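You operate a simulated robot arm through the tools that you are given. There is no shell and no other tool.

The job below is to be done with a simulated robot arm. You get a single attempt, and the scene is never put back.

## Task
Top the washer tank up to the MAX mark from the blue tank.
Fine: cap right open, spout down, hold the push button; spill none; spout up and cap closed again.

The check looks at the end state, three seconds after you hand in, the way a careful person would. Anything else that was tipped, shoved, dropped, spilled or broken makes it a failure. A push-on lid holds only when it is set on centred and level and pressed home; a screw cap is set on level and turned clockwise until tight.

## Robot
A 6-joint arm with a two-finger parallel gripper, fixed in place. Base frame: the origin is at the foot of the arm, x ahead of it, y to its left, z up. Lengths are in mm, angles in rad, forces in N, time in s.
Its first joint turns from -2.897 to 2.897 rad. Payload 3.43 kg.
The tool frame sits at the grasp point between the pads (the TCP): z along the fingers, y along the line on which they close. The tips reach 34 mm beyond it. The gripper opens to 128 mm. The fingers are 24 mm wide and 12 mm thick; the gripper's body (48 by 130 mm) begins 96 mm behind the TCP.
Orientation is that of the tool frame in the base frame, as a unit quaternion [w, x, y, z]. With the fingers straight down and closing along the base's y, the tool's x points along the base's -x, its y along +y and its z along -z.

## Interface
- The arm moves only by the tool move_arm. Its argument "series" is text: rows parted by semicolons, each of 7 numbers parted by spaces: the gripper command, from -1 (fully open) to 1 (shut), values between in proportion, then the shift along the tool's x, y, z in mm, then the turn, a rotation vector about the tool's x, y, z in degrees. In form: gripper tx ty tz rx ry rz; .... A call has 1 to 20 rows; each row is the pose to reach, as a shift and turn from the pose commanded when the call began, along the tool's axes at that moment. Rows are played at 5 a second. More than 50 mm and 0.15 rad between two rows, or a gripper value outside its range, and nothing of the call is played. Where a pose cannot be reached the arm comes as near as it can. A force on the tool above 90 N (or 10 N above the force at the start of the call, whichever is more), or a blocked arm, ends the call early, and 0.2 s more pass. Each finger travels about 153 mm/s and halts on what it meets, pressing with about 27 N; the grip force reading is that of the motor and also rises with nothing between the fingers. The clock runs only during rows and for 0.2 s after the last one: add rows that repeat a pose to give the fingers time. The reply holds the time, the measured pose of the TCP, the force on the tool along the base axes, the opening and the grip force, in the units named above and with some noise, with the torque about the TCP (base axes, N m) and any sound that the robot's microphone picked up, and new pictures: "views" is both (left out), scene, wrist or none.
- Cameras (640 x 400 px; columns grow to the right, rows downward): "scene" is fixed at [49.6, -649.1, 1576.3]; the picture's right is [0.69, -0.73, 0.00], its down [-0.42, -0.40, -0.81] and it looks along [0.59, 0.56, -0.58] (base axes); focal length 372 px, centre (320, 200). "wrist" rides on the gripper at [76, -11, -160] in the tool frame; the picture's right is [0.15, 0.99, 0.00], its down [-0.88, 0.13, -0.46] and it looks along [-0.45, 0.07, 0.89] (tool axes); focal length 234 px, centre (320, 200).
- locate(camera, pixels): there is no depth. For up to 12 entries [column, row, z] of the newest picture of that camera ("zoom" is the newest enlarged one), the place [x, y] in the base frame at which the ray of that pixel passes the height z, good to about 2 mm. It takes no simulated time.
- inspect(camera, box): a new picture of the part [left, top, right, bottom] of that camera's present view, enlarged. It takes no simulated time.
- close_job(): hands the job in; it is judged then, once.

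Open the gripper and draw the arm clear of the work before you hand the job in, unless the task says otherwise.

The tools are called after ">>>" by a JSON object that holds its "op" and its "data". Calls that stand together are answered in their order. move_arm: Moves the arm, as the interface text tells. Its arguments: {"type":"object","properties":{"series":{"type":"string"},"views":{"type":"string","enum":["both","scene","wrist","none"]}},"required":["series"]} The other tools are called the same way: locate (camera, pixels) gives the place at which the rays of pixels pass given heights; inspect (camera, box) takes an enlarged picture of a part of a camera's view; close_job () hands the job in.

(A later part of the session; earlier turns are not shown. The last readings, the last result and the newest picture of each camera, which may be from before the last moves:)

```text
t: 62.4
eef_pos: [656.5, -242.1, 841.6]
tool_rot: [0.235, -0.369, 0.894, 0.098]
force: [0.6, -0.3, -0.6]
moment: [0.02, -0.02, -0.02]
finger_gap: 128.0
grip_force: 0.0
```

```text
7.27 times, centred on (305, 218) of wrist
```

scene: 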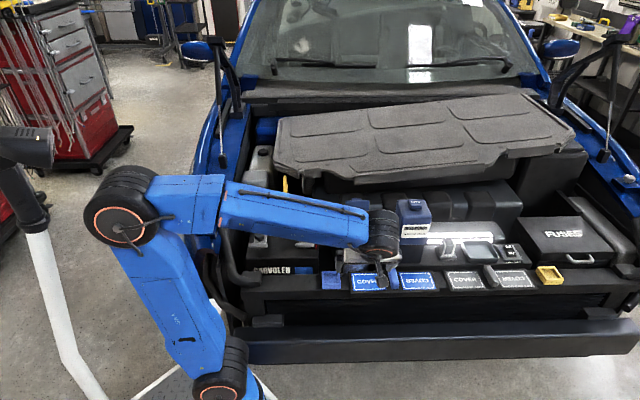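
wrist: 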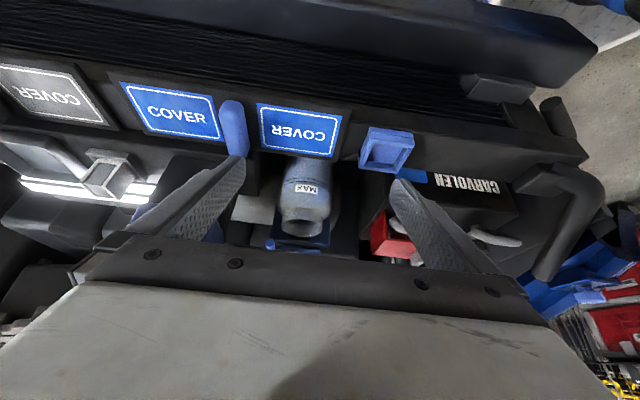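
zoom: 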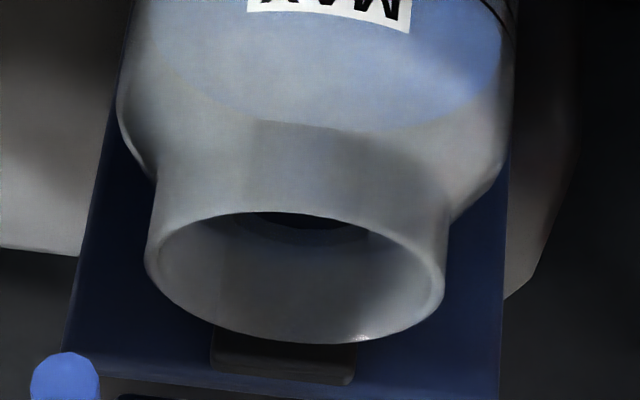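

I check the tank's outer diameter at the ring with both cameras, since it matters for the level estimate.

>>> {"op": "locate", "data": {"camera": "wrist", "pixels": [[281, 186.9, 715], [331.1, 193.3, 715], [284.3, 196, 715], [327.5, 200, 715]]}}

>>> {"op": "locate", "data": {"camera": "scene", "pixels": [[343.4, 252, 715], [370.9, 252, 715], [344.4, 252, 715], [369.8, 252, 715], [357, 242, 715], [358.3, 259.9, 715]]}}

>>> {"op": "inspect", "data": {"camera": "wrist", "box": [270, 165, 340, 215]}}

```text
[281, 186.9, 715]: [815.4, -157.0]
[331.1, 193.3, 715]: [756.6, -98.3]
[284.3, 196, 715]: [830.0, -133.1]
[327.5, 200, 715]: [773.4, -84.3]
```

```text
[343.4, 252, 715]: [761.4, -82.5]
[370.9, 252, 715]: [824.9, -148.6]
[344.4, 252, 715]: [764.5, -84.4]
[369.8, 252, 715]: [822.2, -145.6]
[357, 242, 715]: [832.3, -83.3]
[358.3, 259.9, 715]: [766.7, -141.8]
```

```text
8.00 times, centred on (305, 190) of wrist
```

zoom: 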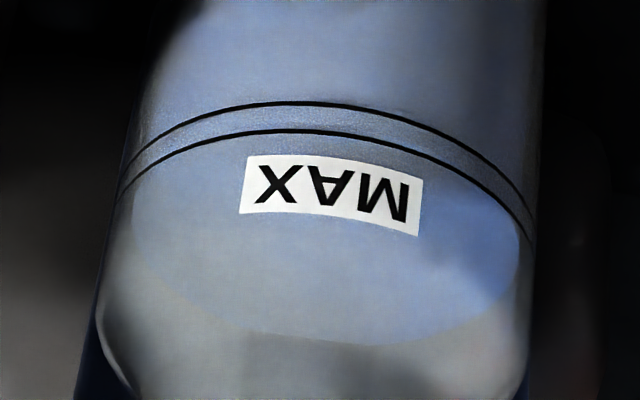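

I zoom in on the right part of the band where a lighter streak near the upper line may be the liquid's edge.

>>> {"op": "inspect", "data": {"camera": "wrist", "box": [306, 174, 322, 184]}}

>>> {"op": "inspect", "data": {"camera": "wrist", "box": [318, 178, 334, 196]}}

>>> {"op": "inspect", "data": {"camera": "wrist", "box": [276, 176, 296, 196]}}

```text
16.00 times, centred on (314, 179) of wrist
```

zoom: 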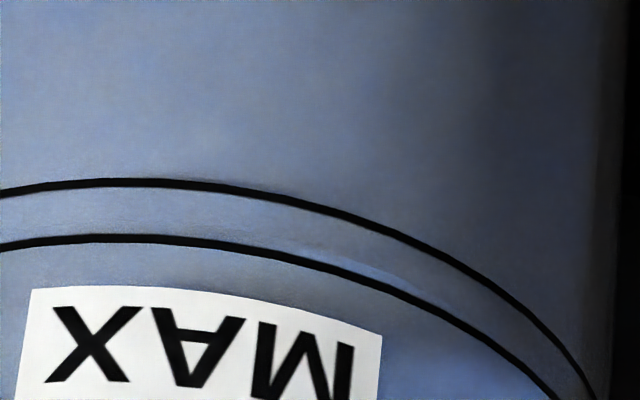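

```text
16.00 times, centred on (326, 187) of wrist
```

zoom: 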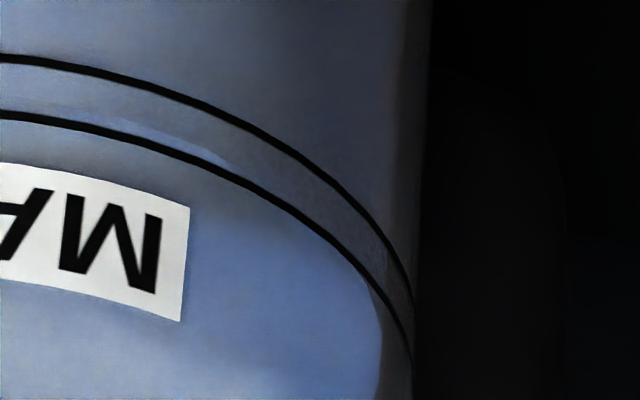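

```text
16.00 times, centred on (286, 186) of wrist
```

zoom: 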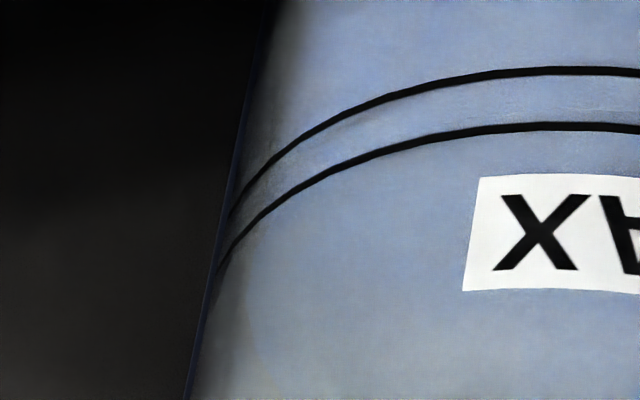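

The liquid's edge crosses just past the upper line seen through the wall from above, which puts the level around the middle of the MAX mark. Now I rise, return the tool to vertical and go above the spout handle (u≈684, d≈518).

>>> {"op": "move_arm", "data": {"series": "0 -24 0 -41 0 0 0; 0.375 -48 0 -83 0 0 0; 0.375 -71.7 0 -124 0 0 0; 0.375 -110 -10 -102 0 6 0; 0.375 -149 -20 -79 0 12 0; 0.375 -188 -30 -57 0 18 0; 0.375 -227 -40 -34 0 24 0; 0.375 -267 -49 -11.4 0 30 0; 0.375 -267 -49 -11.4 0 30 0", "views": "both"}}

>>> {"op": "inspect", "data": {"camera": "wrist", "box": [230, 90, 410, 260]}}

>>> {"op": "inspect", "data": {"camera": "scene", "box": [330, 180, 430, 270]}}

```text
t: 64.4
eef_pos: [852.4, -116.4, 981.8]
tool_rot: [-0.005, -0.383, 0.924, -0.001]
force: [-0.3, -1.0, -0.1]
moment: [-0.02, -0.02, -0.02]
finger_gap: 40.0
grip_force: 0.1
```

scene: 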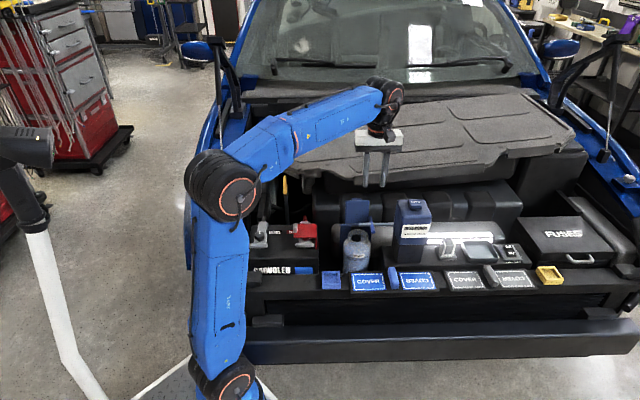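
wrist: 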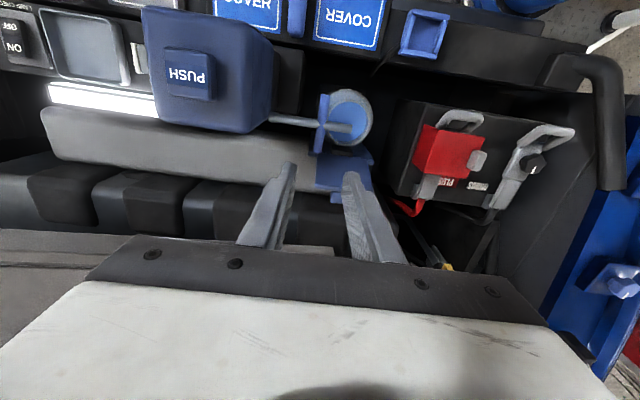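

```text
2.35 times, centred on (320, 175) of wrist
```

zoom: 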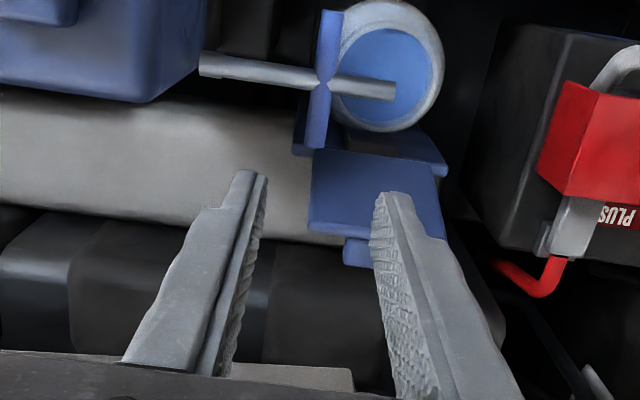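

```text
4.44 times, centred on (380, 225) of scene
```

zoom: 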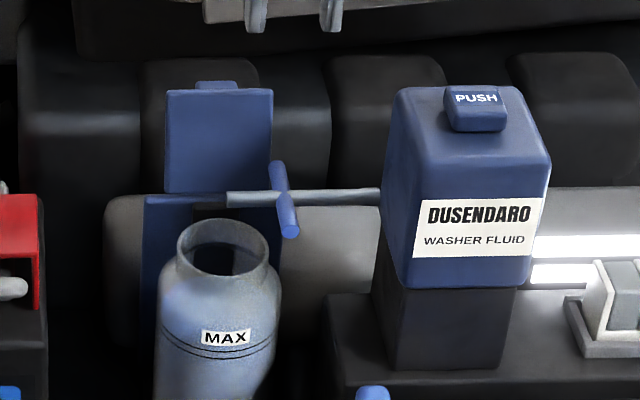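

I locate the horizontal handle and tube (z≈820) from this view.

>>> {"op": "locate", "data": {"camera": "wrist", "pixels": [[318.3, 152.4, 820], [324.7, 95, 820], [320.9, 125.2, 820], [351.5, 129, 820], [271, 116.7, 820]]}}

>>> {"op": "locate", "data": {"camera": "scene", "pixels": [[382.2, 217, 820], [385.2, 231.5, 820], [384, 224.2, 820], [371.5, 224.4, 820], [405, 223.9, 820]]}}

```text
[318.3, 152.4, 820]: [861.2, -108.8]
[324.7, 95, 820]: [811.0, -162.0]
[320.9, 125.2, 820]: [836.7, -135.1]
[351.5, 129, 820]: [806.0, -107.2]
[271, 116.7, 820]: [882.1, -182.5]
```

```text
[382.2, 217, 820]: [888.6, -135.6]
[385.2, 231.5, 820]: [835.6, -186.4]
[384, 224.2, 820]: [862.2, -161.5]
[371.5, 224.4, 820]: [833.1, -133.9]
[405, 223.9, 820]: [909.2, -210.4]
```

Handle at u≈686.5, rear end d≈532, z≈820. I descend onto its rear half (TCP z≈838) with 40 mm gap.

>>> {"op": "move_arm", "data": {"series": "0.375 2 -1.5 35 0 0 0; 0.375 2 -1.5 70 0 0 0; 0.375 2 -1.5 105 0 0 0; 0.375 2 -1.5 130 0 0 0; 0.375 2 -1.5 143.5 0 0 0; 0.375 2 -1.5 143.5 0 0 0", "views": "both"}}

>>> {"op": "inspect", "data": {"camera": "wrist", "box": [230, 90, 410, 260]}}

>>> {"op": "inspect", "data": {"camera": "scene", "box": [340, 180, 420, 250]}}

```text
t: 65.8
eef_pos: [849.9, -121.2, 839.2]
tool_rot: [-0.004, -0.383, 0.924, -0.001]
force: [0.9, 0.7, 1.2]
moment: [-0.02, 0.04, 0.0]
finger_gap: 40.1
grip_force: 0.1
```

scene: 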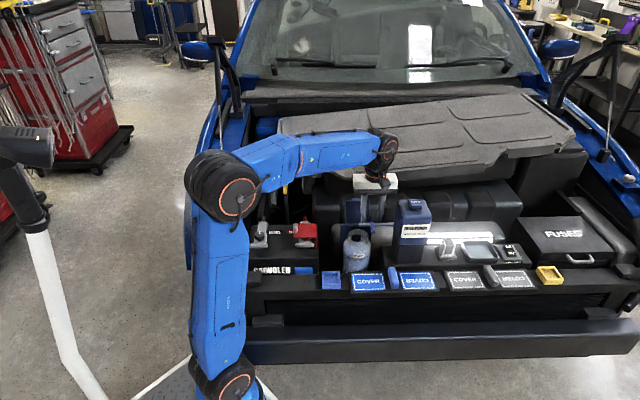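
wrist: 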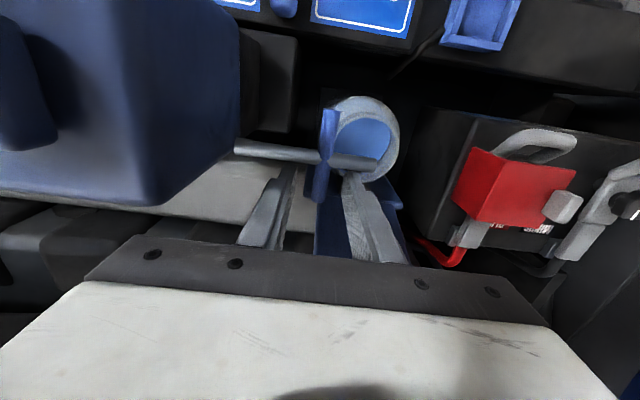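

```text
2.35 times, centred on (320, 175) of wrist
```

zoom: 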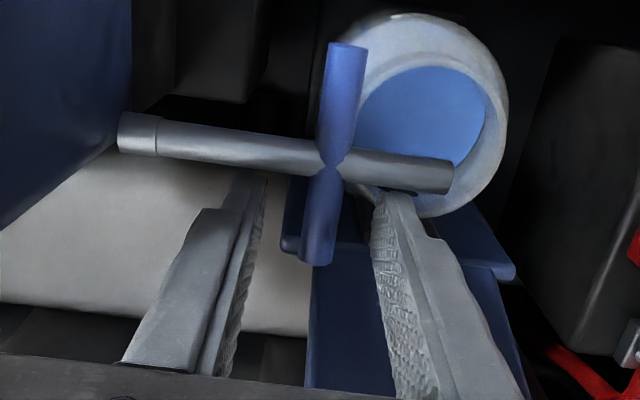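

```text
5.71 times, centred on (380, 215) of scene
```

zoom: 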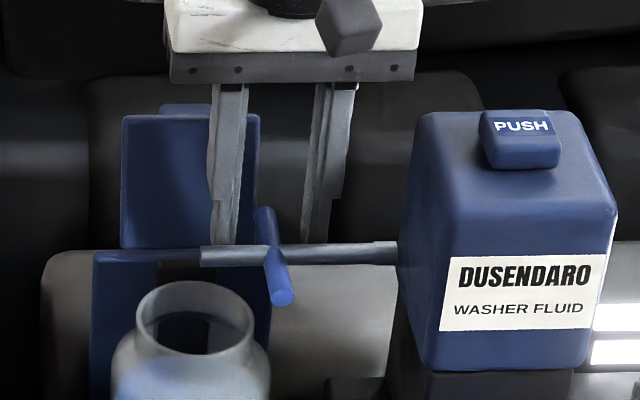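

Fingers straddle the handle's rear half; I nudge 3 mm to +d for clearance to the tube, then close.

>>> {"op": "move_arm", "data": {"series": "0.375 -3 0 0 0 0 0; 0.6 -3 0 0 0 0 0; 0.8 -3 0 0 0 0 0; 1 -3 0 0 0 0 0; 1 -3 0 0 0 0 0", "views": "none"}}

>>> {"op": "inspect", "data": {"camera": "wrist", "box": [230, 90, 410, 260]}}

>>> {"op": "inspect", "data": {"camera": "scene", "box": [340, 180, 420, 250]}}

```text
t: 67.0
eef_pos: [852.4, -116.9, 838.9]
tool_rot: [-0.004, -0.383, 0.924, -0.001]
force: [-3.0, 2.5, 0.2]
moment: [0.02, 0.13, 0.03]
finger_gap: 12.1
grip_force: 45.1
```

```text
2.35 times, centred on (320, 175) of wrist
```

zoom: 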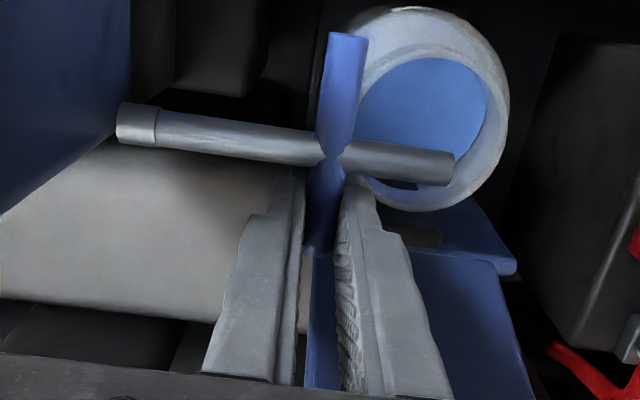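

```text
5.71 times, centred on (380, 215) of scene
```

zoom: 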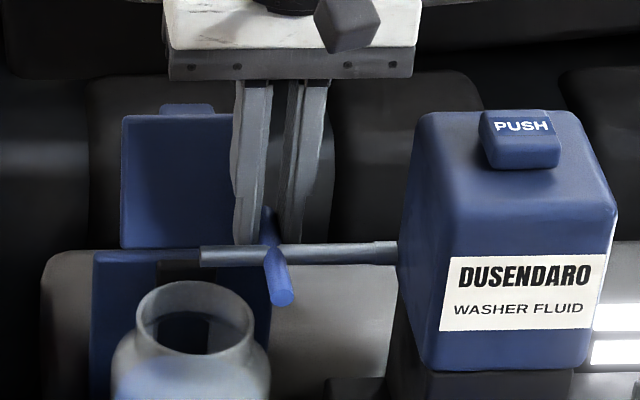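

Handle gripped (12.1 mm). I raise it along the arc (R≈58.5), first to 30°.

>>> {"op": "move_arm", "data": {"series": "1 0 -0.1 -2.5 0 0 0; 1 0 -0.2 -5.1 0 0 0; 1 0 -0.5 -7.7 0 0 0; 1 0 -0.9 -10.2 0 0 0; 1 0 -1.4 -12.7 0 0 0; 1 0 -2 -15.1 0 0 0; 1 0 -2.7 -17.6 0 0 0; 1 0 -3.5 -20 0 0 0; 1 0 -4.5 -22.4 0 0 0; 1 0 -5.5 -24.7 0 0 0; 1 0 -6.6 -27 0 0 0; 1 0 -7.8 -29.3 0 0 0; 1 0 -7.8 -29.3 0 0 0", "views": "none"}}

>>> {"op": "inspect", "data": {"camera": "wrist", "box": [230, 90, 410, 260]}}

>>> {"op": "inspect", "data": {"camera": "scene", "box": [340, 180, 420, 250]}}

```text
t: 69.8
eef_pos: [857.7, -122.2, 871.1]
tool_rot: [-0.005, -0.382, 0.924, -0.001]
force: [-22.4, 4.9, 9.2]
moment: [-0.07, 0.83, 0.06]
finger_gap: 12.2
grip_force: 45.1
```

```text
2.35 times, centred on (320, 175) of wrist
```

zoom: 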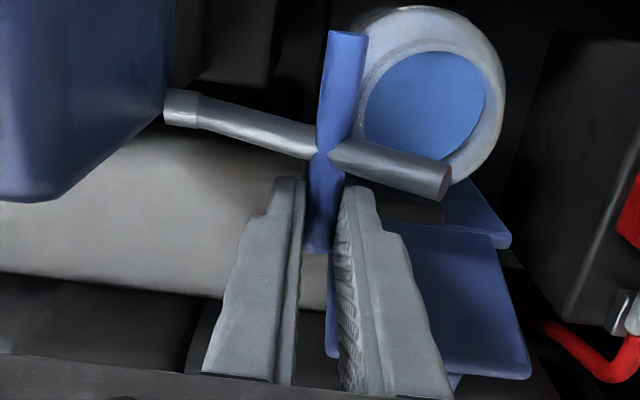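

```text
5.71 times, centred on (380, 215) of scene
```

zoom: 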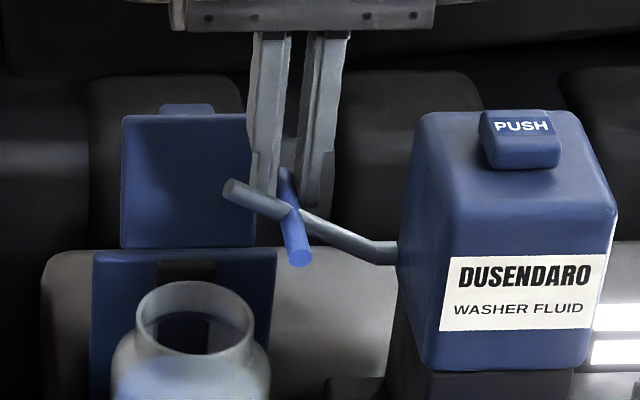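

The spout follows to ~28° with a modest outward force (~20 N); I correct by 0.8 mm and continue to ~60°.

>>> {"op": "move_arm", "data": {"series": "1 0 0.6 -0.6 0 0 0; 1 0 -0.7 -2.8 0 0 0; 1 0 -2 -5 0 0 0; 1 0 -3.5 -7 0 0 0; 1 0 -5.1 -9 0 0 0; 1 0 -6.8 -11 0 0 0; 1 0 -8.6 -12.9 0 0 0; 1 0 -10.5 -14.7 0 0 0; 1 0 -12.5 -16.4 0 0 0; 1 0 -14.5 -18 0 0 0; 1 0 -16.6 -19.5 0 0 0; 1 0 -18.8 -20.9 0 0 0; 1 0 -21 -22.3 0 0 0; 1 0 -21 -22.3 0 0 0", "views": "none"}}

>>> {"op": "inspect", "data": {"camera": "wrist", "box": [230, 90, 410, 260]}}

>>> {"op": "inspect", "data": {"camera": "scene", "box": [340, 180, 420, 250]}}

```text
t: 72.8
eef_pos: [873.3, -137.7, 891.7]
tool_rot: [-0.005, -0.383, 0.924, -0.002]
force: [-1.8, 4.4, 3.2]
moment: [0.05, 0.24, 0.05]
finger_gap: 12.0
grip_force: 44.9
```

```text
2.35 times, centred on (320, 175) of wrist
```

zoom: 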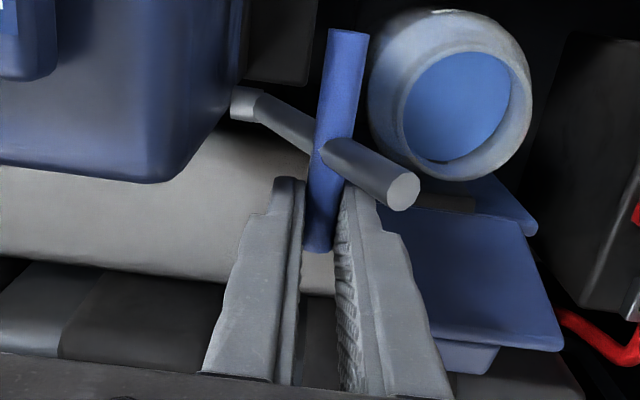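

```text
5.71 times, centred on (380, 215) of scene
```

zoom: 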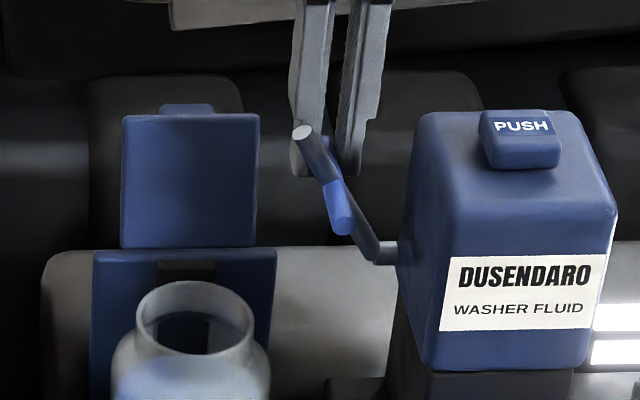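

Nearly 60° with small forces. I continue toward vertical (u≈742.6).

>>> {"op": "move_arm", "data": {"series": "1 0 -2.3 -1.2 0 0 0; 1 0 -4.65 -2.4 0 0 0; 1 0 -7 -3.4 0 0 0; 1 0 -9.35 -4.4 0 0 0; 1 0 -11.8 -5.2 0 0 0; 1 0 -14.35 -6 0 0 0; 1 0 -16.9 -6.6 0 0 0; 1 0 -19.45 -7.1 0 0 0; 1 0 -22 -7.5 0 0 0; 1 0 -24.5 -7.8 0 0 0; 1 0 -26.6 -7.9 0 0 0; 1 0 -26.6 -7.9 0 0 0", "views": "none"}}

>>> {"op": "inspect", "data": {"camera": "wrist", "box": [230, 90, 410, 260]}}

>>> {"op": "inspect", "data": {"camera": "scene", "box": [360, 170, 430, 240]}}

```text
t: 75.4
eef_pos: [891.2, -155.6, 898.8]
tool_rot: [-0.005, -0.383, 0.924, -0.001]
force: [-1.7, 0.8, 2.7]
moment: [0.08, 0.14, 0.02]
finger_gap: 12.1
grip_force: 45.1
```

```text
2.35 times, centred on (320, 175) of wrist
```

zoom: 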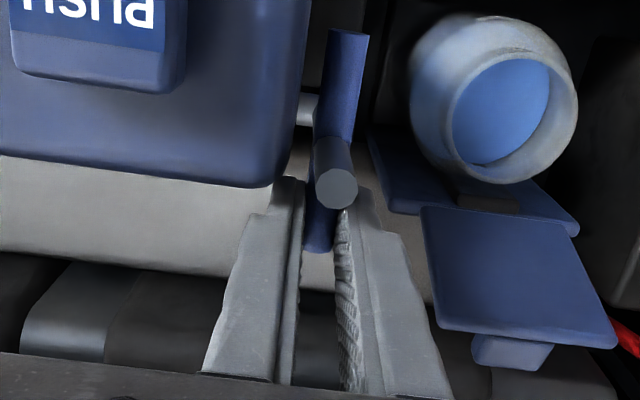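

```text
5.71 times, centred on (395, 205) of scene
```

zoom: 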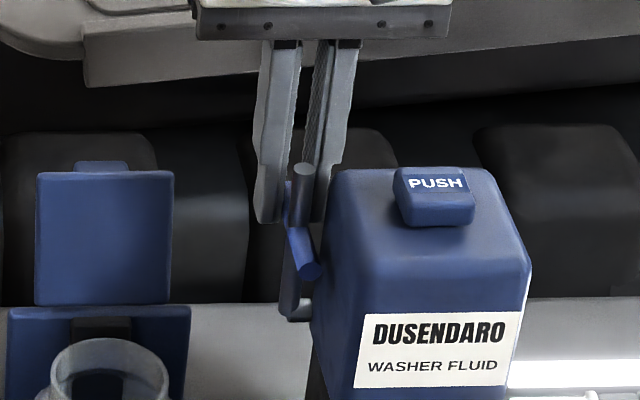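

Almost upright (u≈740, original 742.6). I push on in 1 mm steps toward +u to seat it at its upper stop.

>>> {"op": "move_arm", "data": {"series": "1 0 -1 0 0 0 0; 1 0 -2 0 0 0 0; 1 0 -3 0 0 0 0; 1 0 -3 0 0 0 0", "views": "none"}}

>>> {"op": "inspect", "data": {"camera": "scene", "box": [378, 193, 410, 233]}}

```text
t: 76.4
eef_pos: [894.1, -157.1, 899.3]
tool_rot: [-0.005, -0.383, 0.924, 0.001]
force: [-20.3, 13.0, -3.4]
moment: [0.53, 0.38, 0.01]
finger_gap: 12.2
grip_force: 45.0
```

```text
10.00 times, centred on (394, 213) of scene
```

zoom: 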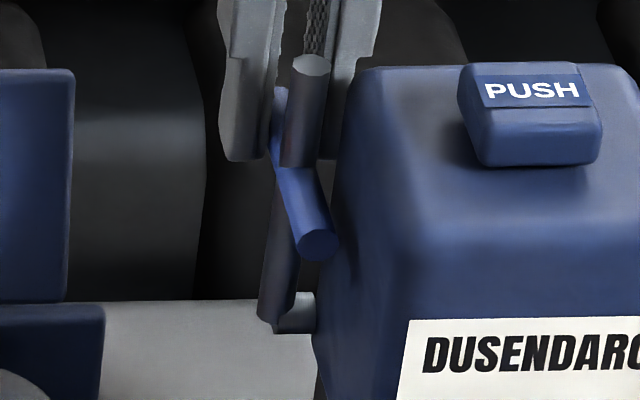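

The stop is reached (−23 N) and the tube looks just as at the beginning. I relieve, open the fingers and rise.

>>> {"op": "move_arm", "data": {"series": "1 0 1 0 0 0 0; 0.7 0 1 0 0 0 0; 0.375 0 1 0 0 0 0; 0.375 0 1 0 0 0 0; 0.375 0 1 -30 0 0 0; 0.375 0 1 -75 0 0 0; 0.375 0 1 -110 0 0 0; 0.375 0 1 -110 0 0 0", "views": "both"}}

>>> {"op": "inspect", "data": {"camera": "scene", "box": [378, 193, 410, 233]}}

>>> {"op": "inspect", "data": {"camera": "scene", "box": [330, 180, 430, 275]}}

```text
t: 78.2
eef_pos: [894.0, -157.5, 1009.3]
tool_rot: [-0.004, -0.383, 0.924, 0.0]
force: [0.4, 0.5, -0.2]
moment: [-0.03, 0.01, 0.0]
finger_gap: 39.9
grip_force: 0.0
```

scene: 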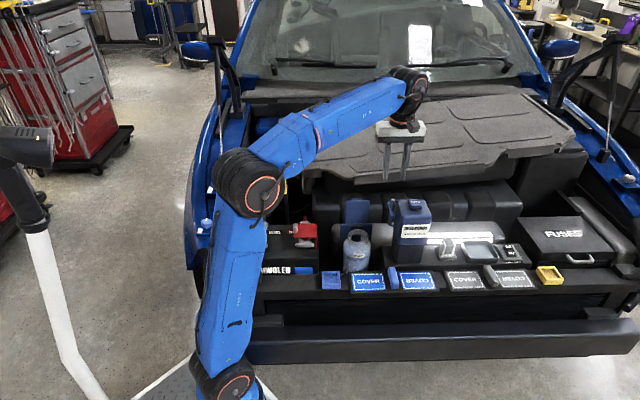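
wrist: 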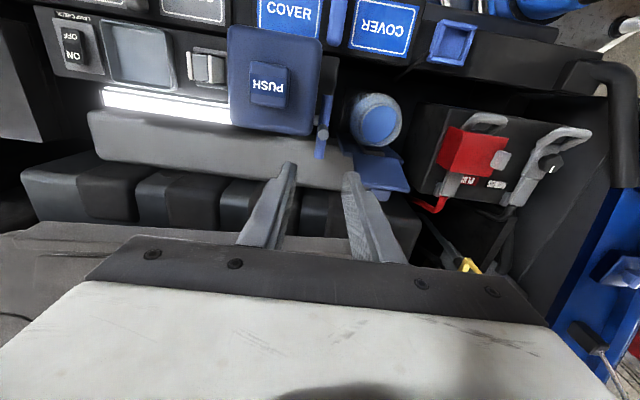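

```text
10.00 times, centred on (394, 213) of scene
```

zoom: 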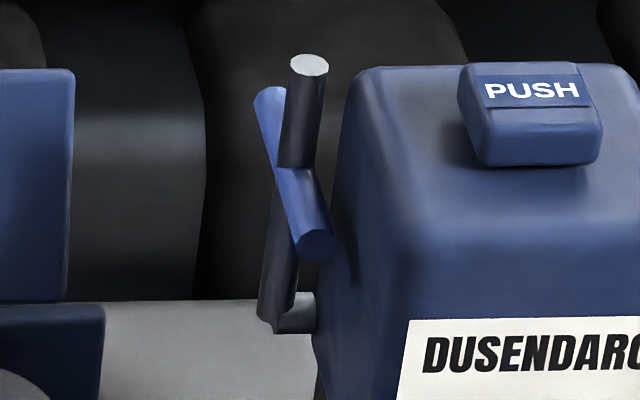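

```text
4.21 times, centred on (380, 228) of scene
```

zoom: 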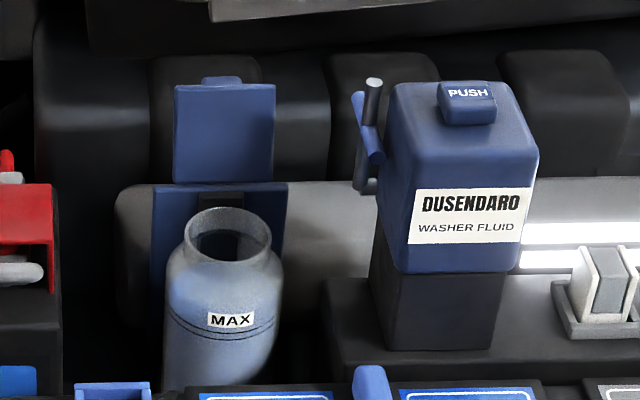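

The spout is exactly back as at the start. Now the cap: I move the closed gripper above and behind the open lid (u≈645, d≈592) to look at the space behind it before pushing it shut.

>>> {"op": "move_arm", "data": {"series": "1 -24 33 10 0 0 0; 1 -48 66 20 0 0 0; 1 -71 98.5 35 0 0 0; 1 -71 98.5 49 0 0 0; 1 -71 98.5 49 0 0 0", "views": "both"}}

>>> {"op": "inspect", "data": {"camera": "wrist", "box": [200, 40, 440, 260]}}

>>> {"op": "inspect", "data": {"camera": "scene", "box": [320, 150, 420, 250]}}

```text
t: 79.4
eef_pos: [875.6, -36.2, 959.3]
tool_rot: [-0.005, -0.383, 0.924, 0.0]
force: [-0.4, 0.0, -0.1]
moment: [0.01, 0.01, 0.01]
finger_gap: 0.1
grip_force: 27.3
```

scene: 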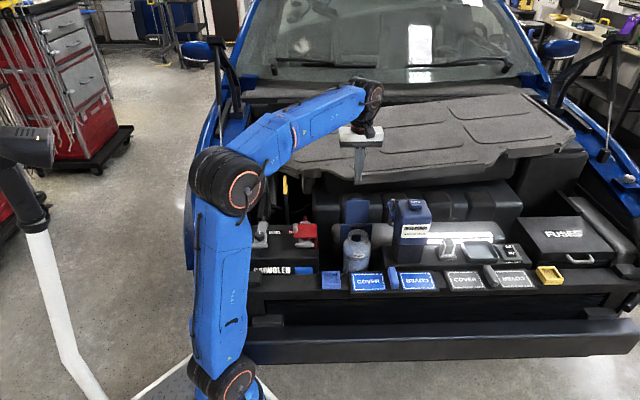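
wrist: 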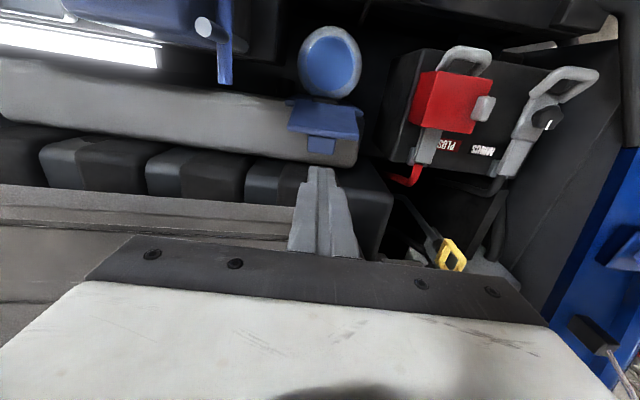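

```text
1.82 times, centred on (320, 150) of wrist
```

zoom: 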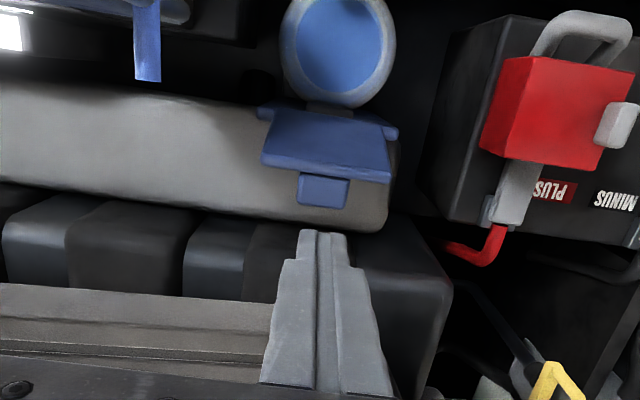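

```text
4.00 times, centred on (370, 200) of scene
```

zoom: 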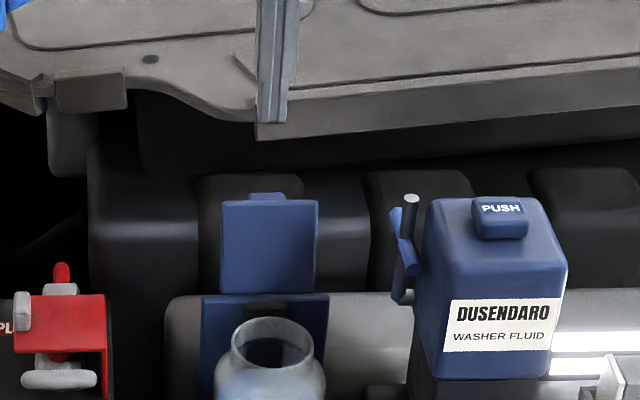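

I triangulate the black block behind the lid: its front corner at wrist ≈(360,163) and scene ≈(312.5,194).

>>> {"op": "locate", "data": {"camera": "wrist", "pixels": [[360, 163, 700], [360, 163, 750], [360, 163, 800], [360, 163, 850], [384, 199, 750], [384, 199, 800], [384, 199, 850], [323, 149, 845], [322, 139, 850]]}}

>>> {"op": "locate", "data": {"camera": "scene", "pixels": [[312.5, 193.75, 700], [312.5, 193.75, 750], [312.5, 193.75, 800], [312.5, 193.75, 850], [312.5, 205, 700], [312.5, 205, 750], [312.5, 185, 750], [312.5, 185, 800]]}}

>>> {"op": "inspect", "data": {"camera": "scene", "box": [300, 160, 400, 230]}}

```text
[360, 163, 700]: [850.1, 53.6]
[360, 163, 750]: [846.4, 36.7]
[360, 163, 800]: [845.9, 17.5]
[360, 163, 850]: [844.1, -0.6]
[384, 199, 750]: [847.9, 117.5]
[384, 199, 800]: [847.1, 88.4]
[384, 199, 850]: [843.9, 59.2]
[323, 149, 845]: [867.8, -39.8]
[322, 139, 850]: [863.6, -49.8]
```

```text
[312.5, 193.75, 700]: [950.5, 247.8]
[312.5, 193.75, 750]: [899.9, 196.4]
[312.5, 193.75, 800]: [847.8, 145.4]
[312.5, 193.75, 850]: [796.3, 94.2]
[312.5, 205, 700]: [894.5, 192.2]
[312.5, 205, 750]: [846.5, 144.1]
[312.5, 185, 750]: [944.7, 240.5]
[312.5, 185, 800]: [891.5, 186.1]
```

```text
5.71 times, centred on (350, 195) of scene
```

zoom: 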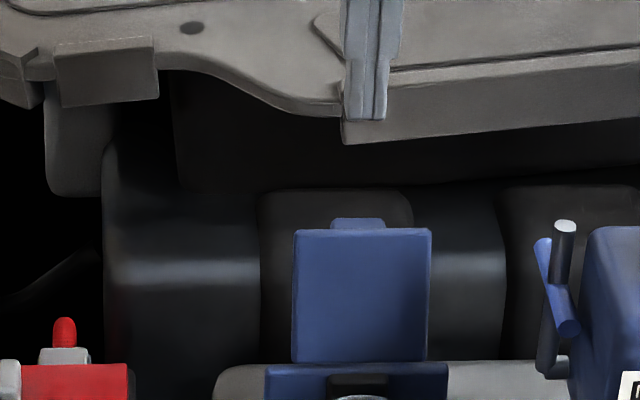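

The black block is far back (d≈690, z≈745), so the space behind the lid is free. I shift 8 mm further back and descend with closed fingers behind the lid's tab (tips z≈842).

>>> {"op": "move_arm", "data": {"series": "1 -8 0 0 0 0 0; 1 -8 0 30 0 0 0; 1 -8 0 60 0 0 0; 1 -8 0 83 0 0 0; 1 -8 0 83 0 0 0", "views": "both"}}

>>> {"op": "inspect", "data": {"camera": "wrist", "box": [240, 80, 400, 260]}}

>>> {"op": "inspect", "data": {"camera": "scene", "box": [330, 170, 400, 240]}}

```text
t: 80.4
eef_pos: [882.5, -31.9, 890.4]
tool_rot: [0.008, -0.383, 0.924, -0.005]
force: [-2.5, 4.7, 25.6]
moment: [-0.06, 0.3, -0.06]
finger_gap: 0.0
grip_force: 27.2
stopped in row 5: the force on the tool passed its limit at 109 N (the readings are from after the stop); the commanded pose is now the measured one
```

scene: 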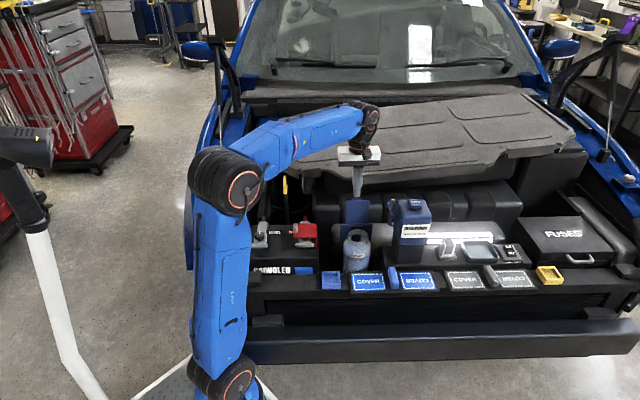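
wrist: 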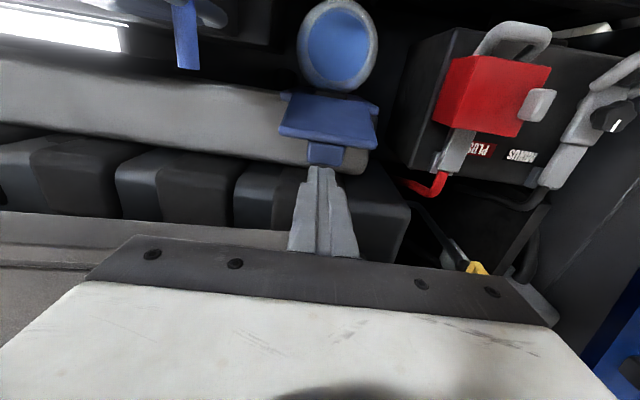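

```text
2.22 times, centred on (320, 170) of wrist
```

zoom: 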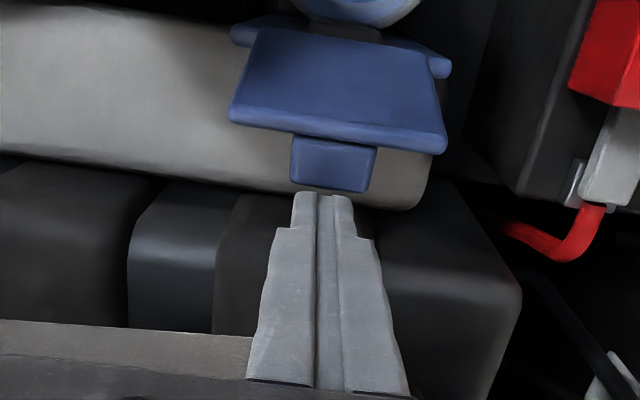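

```text
5.71 times, centred on (365, 205) of scene
```

zoom: 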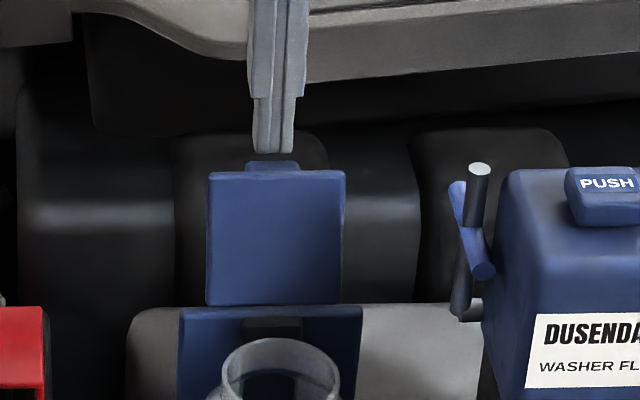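

Contact at tips z≈856 (109 N) — I must find what was touched. First I lift a bit to take the load off, then study it.

>>> {"op": "move_arm", "data": {"series": "1 0 0 -3 0 0 0; 1 0 0 -8 0 0 0; 1 0 0 -8 0 0 0", "views": "both"}}

>>> {"op": "inspect", "data": {"camera": "scene", "box": [180, 80, 420, 230]}}

>>> {"op": "inspect", "data": {"camera": "scene", "box": [340, 170, 390, 215]}}

>>> {"op": "locate", "data": {"camera": "wrist", "pixels": [[410, 210.5, 700], [410, 210.5, 750], [410, 210.5, 800], [410, 210.5, 850], [320, 157, 840], [320, 157, 860], [320, 165, 860]]}}

```text
t: 81.2
eef_pos: [882.0, -32.2, 894.6]
tool_rot: [0.007, -0.383, 0.924, -0.004]
force: [-0.4, 1.2, 0.9]
moment: [0.03, -0.01, 0.03]
finger_gap: 0.1
grip_force: 27.2
```

scene: 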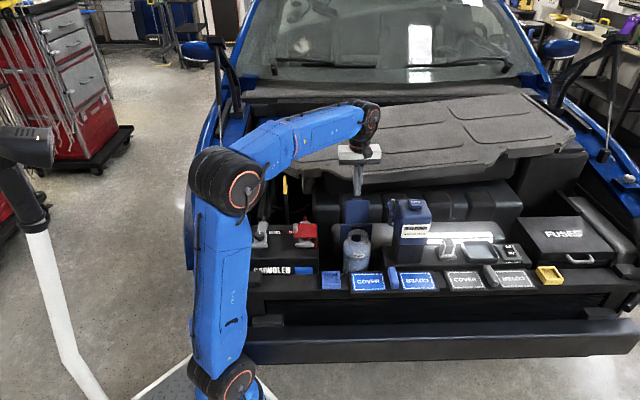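
wrist: 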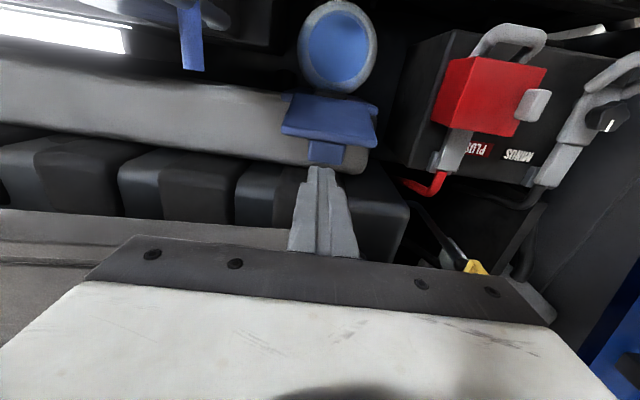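

```text
2.67 times, centred on (300, 155) of scene
```

zoom: 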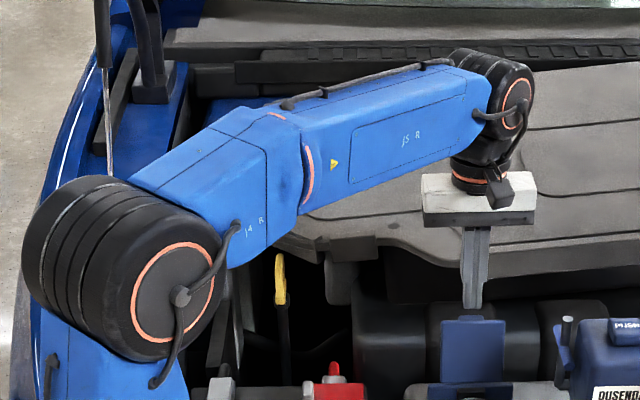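

```text
8.89 times, centred on (365, 192) of scene
```

zoom: 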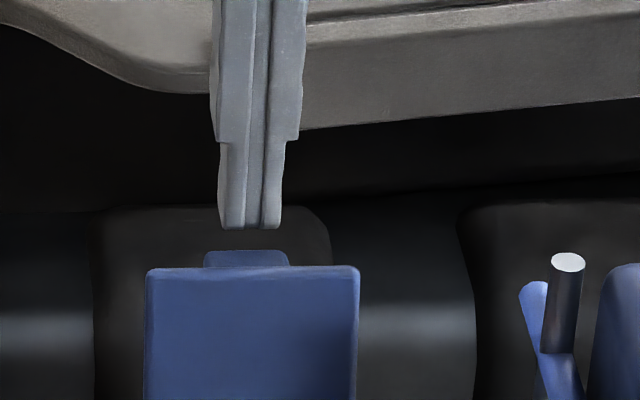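

```text
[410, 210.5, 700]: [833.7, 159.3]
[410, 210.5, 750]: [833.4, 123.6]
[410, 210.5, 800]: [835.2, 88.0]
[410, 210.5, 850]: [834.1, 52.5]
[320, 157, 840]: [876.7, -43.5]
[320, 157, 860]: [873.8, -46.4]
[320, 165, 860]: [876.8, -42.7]
```

The torque pattern says the fingertips' front edge (d≈590) landed on the lid's tab; the lid itself is unmoved. I locate the lid's top edge and tab precisely.

>>> {"op": "locate", "data": {"camera": "scene", "pixels": [[357.5, 200.1, 850], [357.5, 200.1, 860], [356.8, 198, 850], [356.8, 198, 860], [356.8, 198, 870]]}}

>>> {"op": "inspect", "data": {"camera": "wrist", "box": [270, 80, 390, 200]}}

```text
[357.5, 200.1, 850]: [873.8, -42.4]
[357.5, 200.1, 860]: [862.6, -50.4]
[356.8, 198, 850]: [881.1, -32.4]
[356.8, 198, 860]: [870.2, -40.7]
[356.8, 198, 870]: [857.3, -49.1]
```

```text
3.33 times, centred on (330, 140) of wrist
```

zoom: 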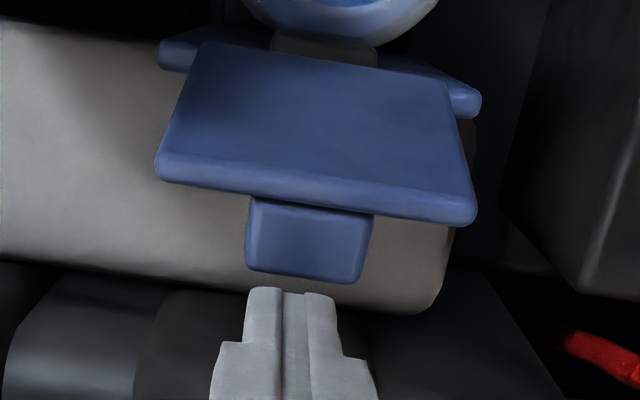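

The lid leans further back than I thought (~115–120°), with the tab reaching d≈595. I go up, move 20 mm further back, then come down behind it.

>>> {"op": "move_arm", "data": {"series": "1 0 0 -25 0 0 0; 1 -22 0 -25 0 0 0; 1 -22 0 -5 0 0 0; 1 -22 0 8 0 0 0; 1 -22 0 18 0 0 0; 1 -22 0 18 0 0 0", "views": "both"}}

>>> {"op": "inspect", "data": {"camera": "wrist", "box": [270, 80, 390, 200]}}

>>> {"op": "inspect", "data": {"camera": "scene", "box": [330, 170, 400, 240]}}

```text
t: 82.6
eef_pos: [898.4, -16.6, 876.5]
tool_rot: [0.007, -0.384, 0.923, -0.004]
force: [0.0, 0.5, 0.2]
moment: [0.04, 0.0, 0.01]
finger_gap: 0.0
grip_force: 27.0
```

scene: 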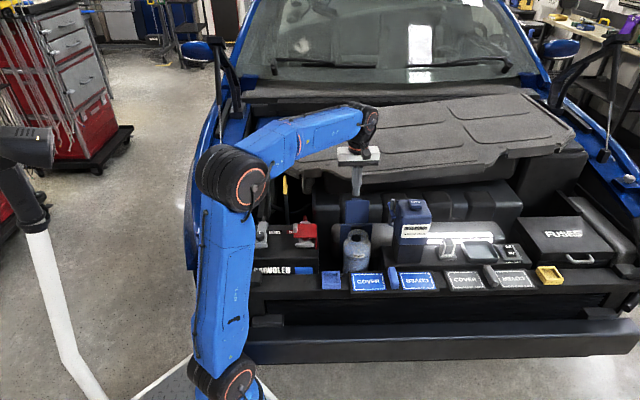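
wrist: 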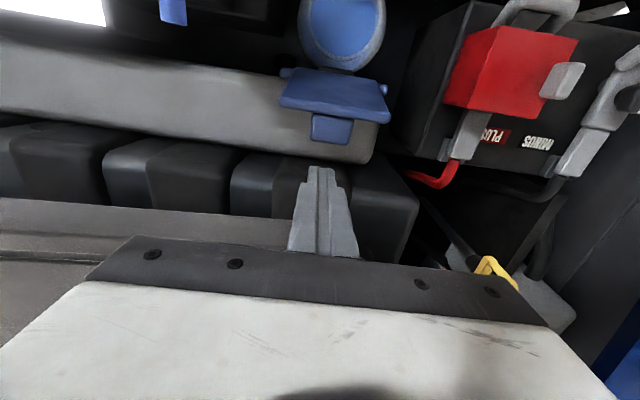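

```text
3.33 times, centred on (330, 140) of wrist
```

zoom: 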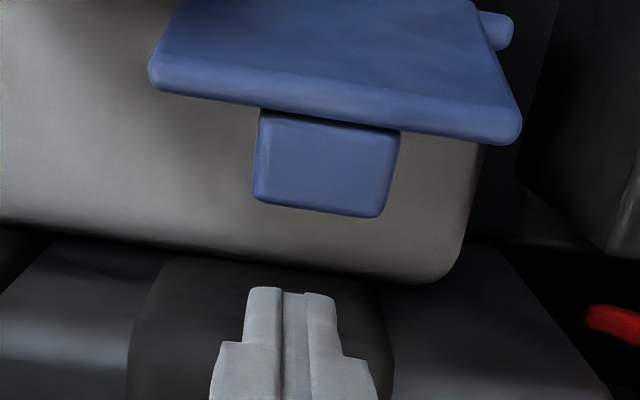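

```text
5.71 times, centred on (365, 205) of scene
```

zoom: 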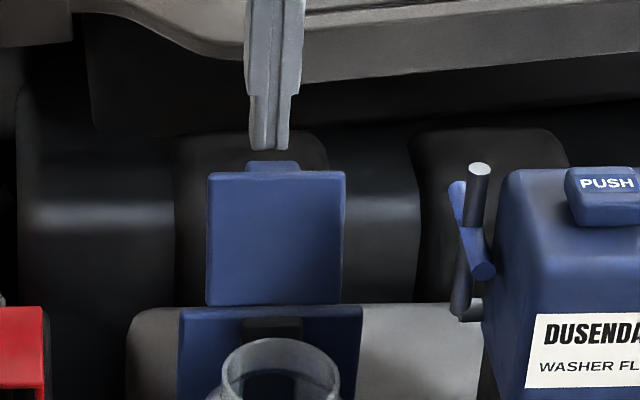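

No contact now. I lower 8 mm more and push toward −d in small steps to swing the lid forward.

>>> {"op": "move_arm", "data": {"series": "1 0 0 8 0 0 0; 1 6 0 8 0 0 0; 1 12 0 8 0 0 0; 1 17 0 8 0 0 0; 1 22 0 8 0 0 0; 1 27 0 8 0 0 0; 1 32 0 8 0 0 0; 1 37 0 8 0 0 0; 1 42 0 8 0 0 0; 1 47 0 8 0 0 0; 1 52 0 8 0 0 0; 1 52 0 8 0 0 0", "views": "both"}}

>>> {"op": "inspect", "data": {"camera": "wrist", "box": [250, 80, 390, 220]}}

>>> {"op": "inspect", "data": {"camera": "scene", "box": [330, 170, 400, 240]}}

```text
t: 85.2
eef_pos: [860.2, -53.4, 869.4]
tool_rot: [0.006, -0.383, 0.924, -0.004]
force: [0.3, -0.2, 0.0]
moment: [0.02, -0.04, 0.01]
finger_gap: 0.3
grip_force: 27.0
```

scene: 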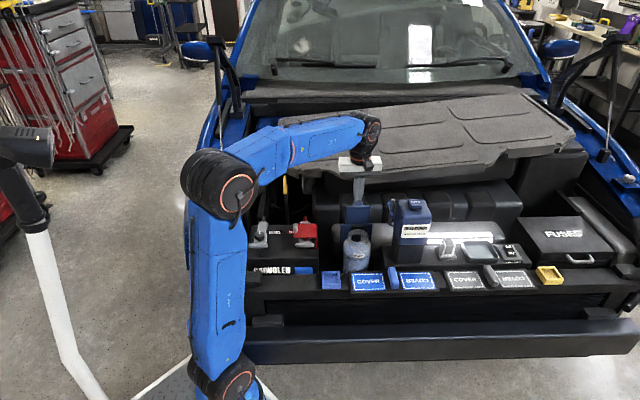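
wrist: 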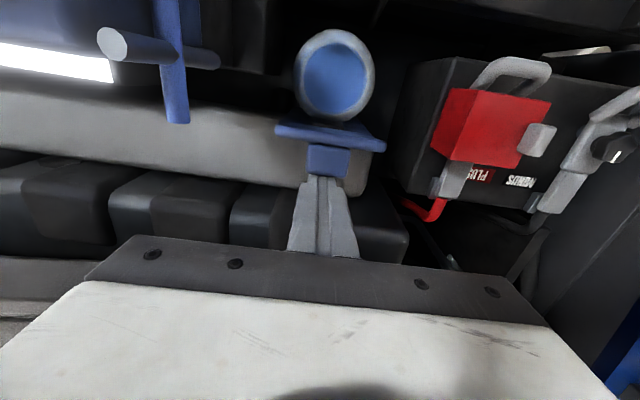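

```text
2.86 times, centred on (320, 150) of wrist
```

zoom: 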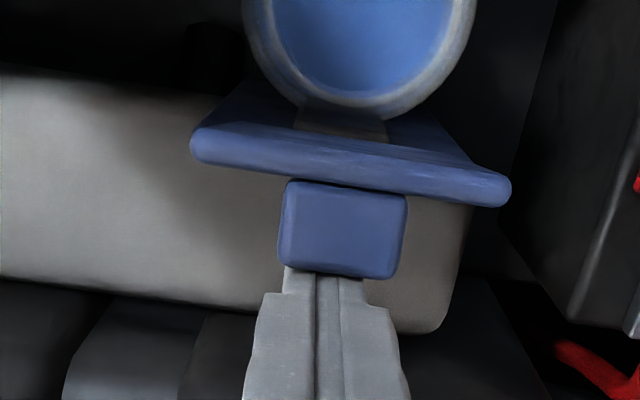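

```text
5.71 times, centred on (365, 205) of scene
```

zoom: 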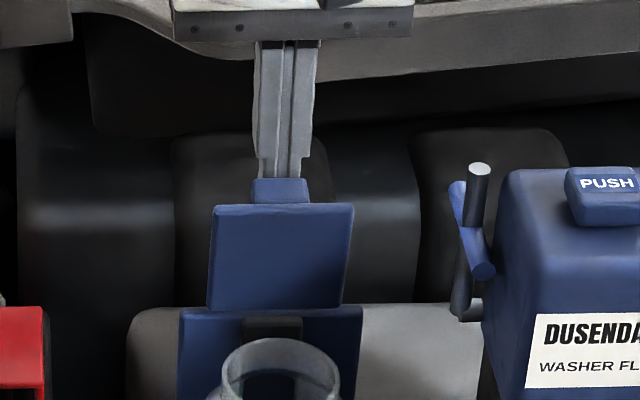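

The lid is near vertical. I continue pushing toward −d, about 65 mm more, to bring it to ~45°.

>>> {"op": "move_arm", "data": {"series": "1 5 0 0 0 0 0; 1 10 0 0 0 0 0; 1 15 0 0 0 0 0; 1 20 0 0 0 0 0; 1 25 0 0 0 0 0; 1 30 0 0 0 0 0; 1 35 0 0 0 0 0; 1 40 0 0 0 0 0; 1 45 0 0 0 0 0; 1 50 0 0 0 0 0; 1 55 0 0 0 0 0; 1 60 0 0 0 0 0; 1 65 0 0 0 0 0; 1 65 0 0 0 0 0", "views": "both"}}

>>> {"op": "inspect", "data": {"camera": "wrist", "box": [250, 80, 390, 220]}}

>>> {"op": "inspect", "data": {"camera": "scene", "box": [330, 180, 400, 250]}}

```text
t: 88.2
eef_pos: [814.9, -97.9, 869.5]
tool_rot: [0.006, -0.383, 0.924, -0.004]
force: [-0.2, 0.5, 0.5]
moment: [-0.03, 0.01, 0.01]
finger_gap: 0.3
grip_force: 27.1
```

scene: 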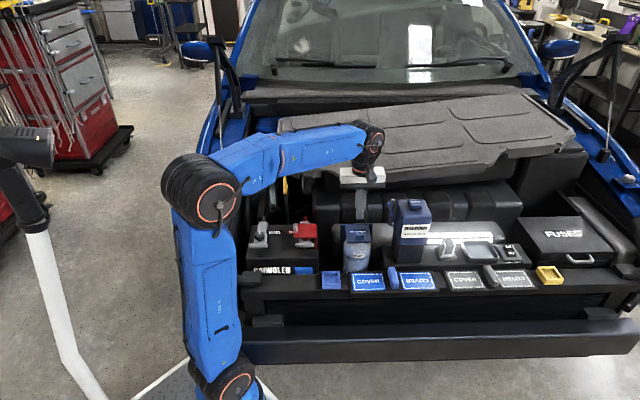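
wrist: 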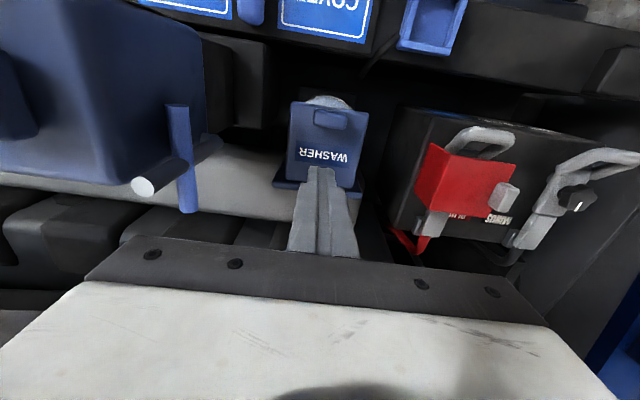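

```text
2.86 times, centred on (320, 150) of wrist
```

zoom: 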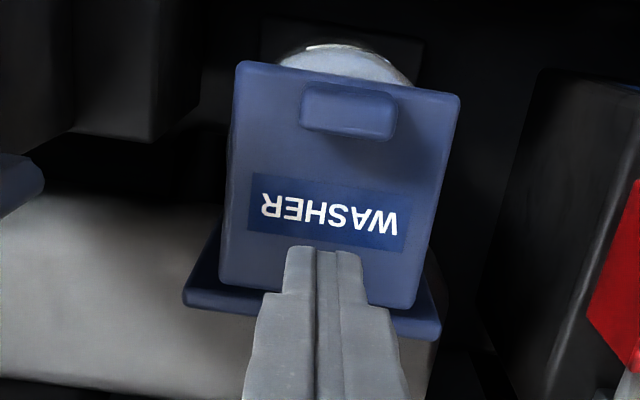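

```text
5.71 times, centred on (365, 215) of scene
```

zoom: 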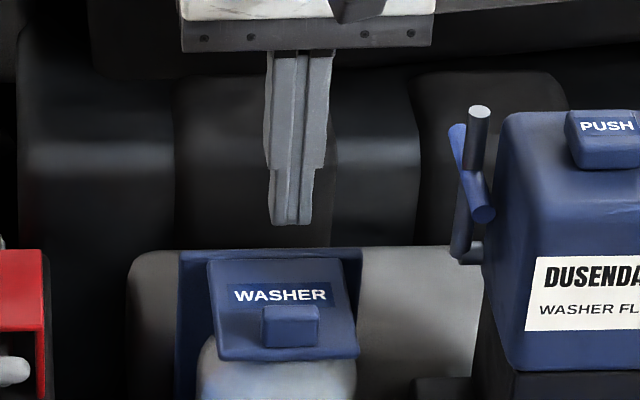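

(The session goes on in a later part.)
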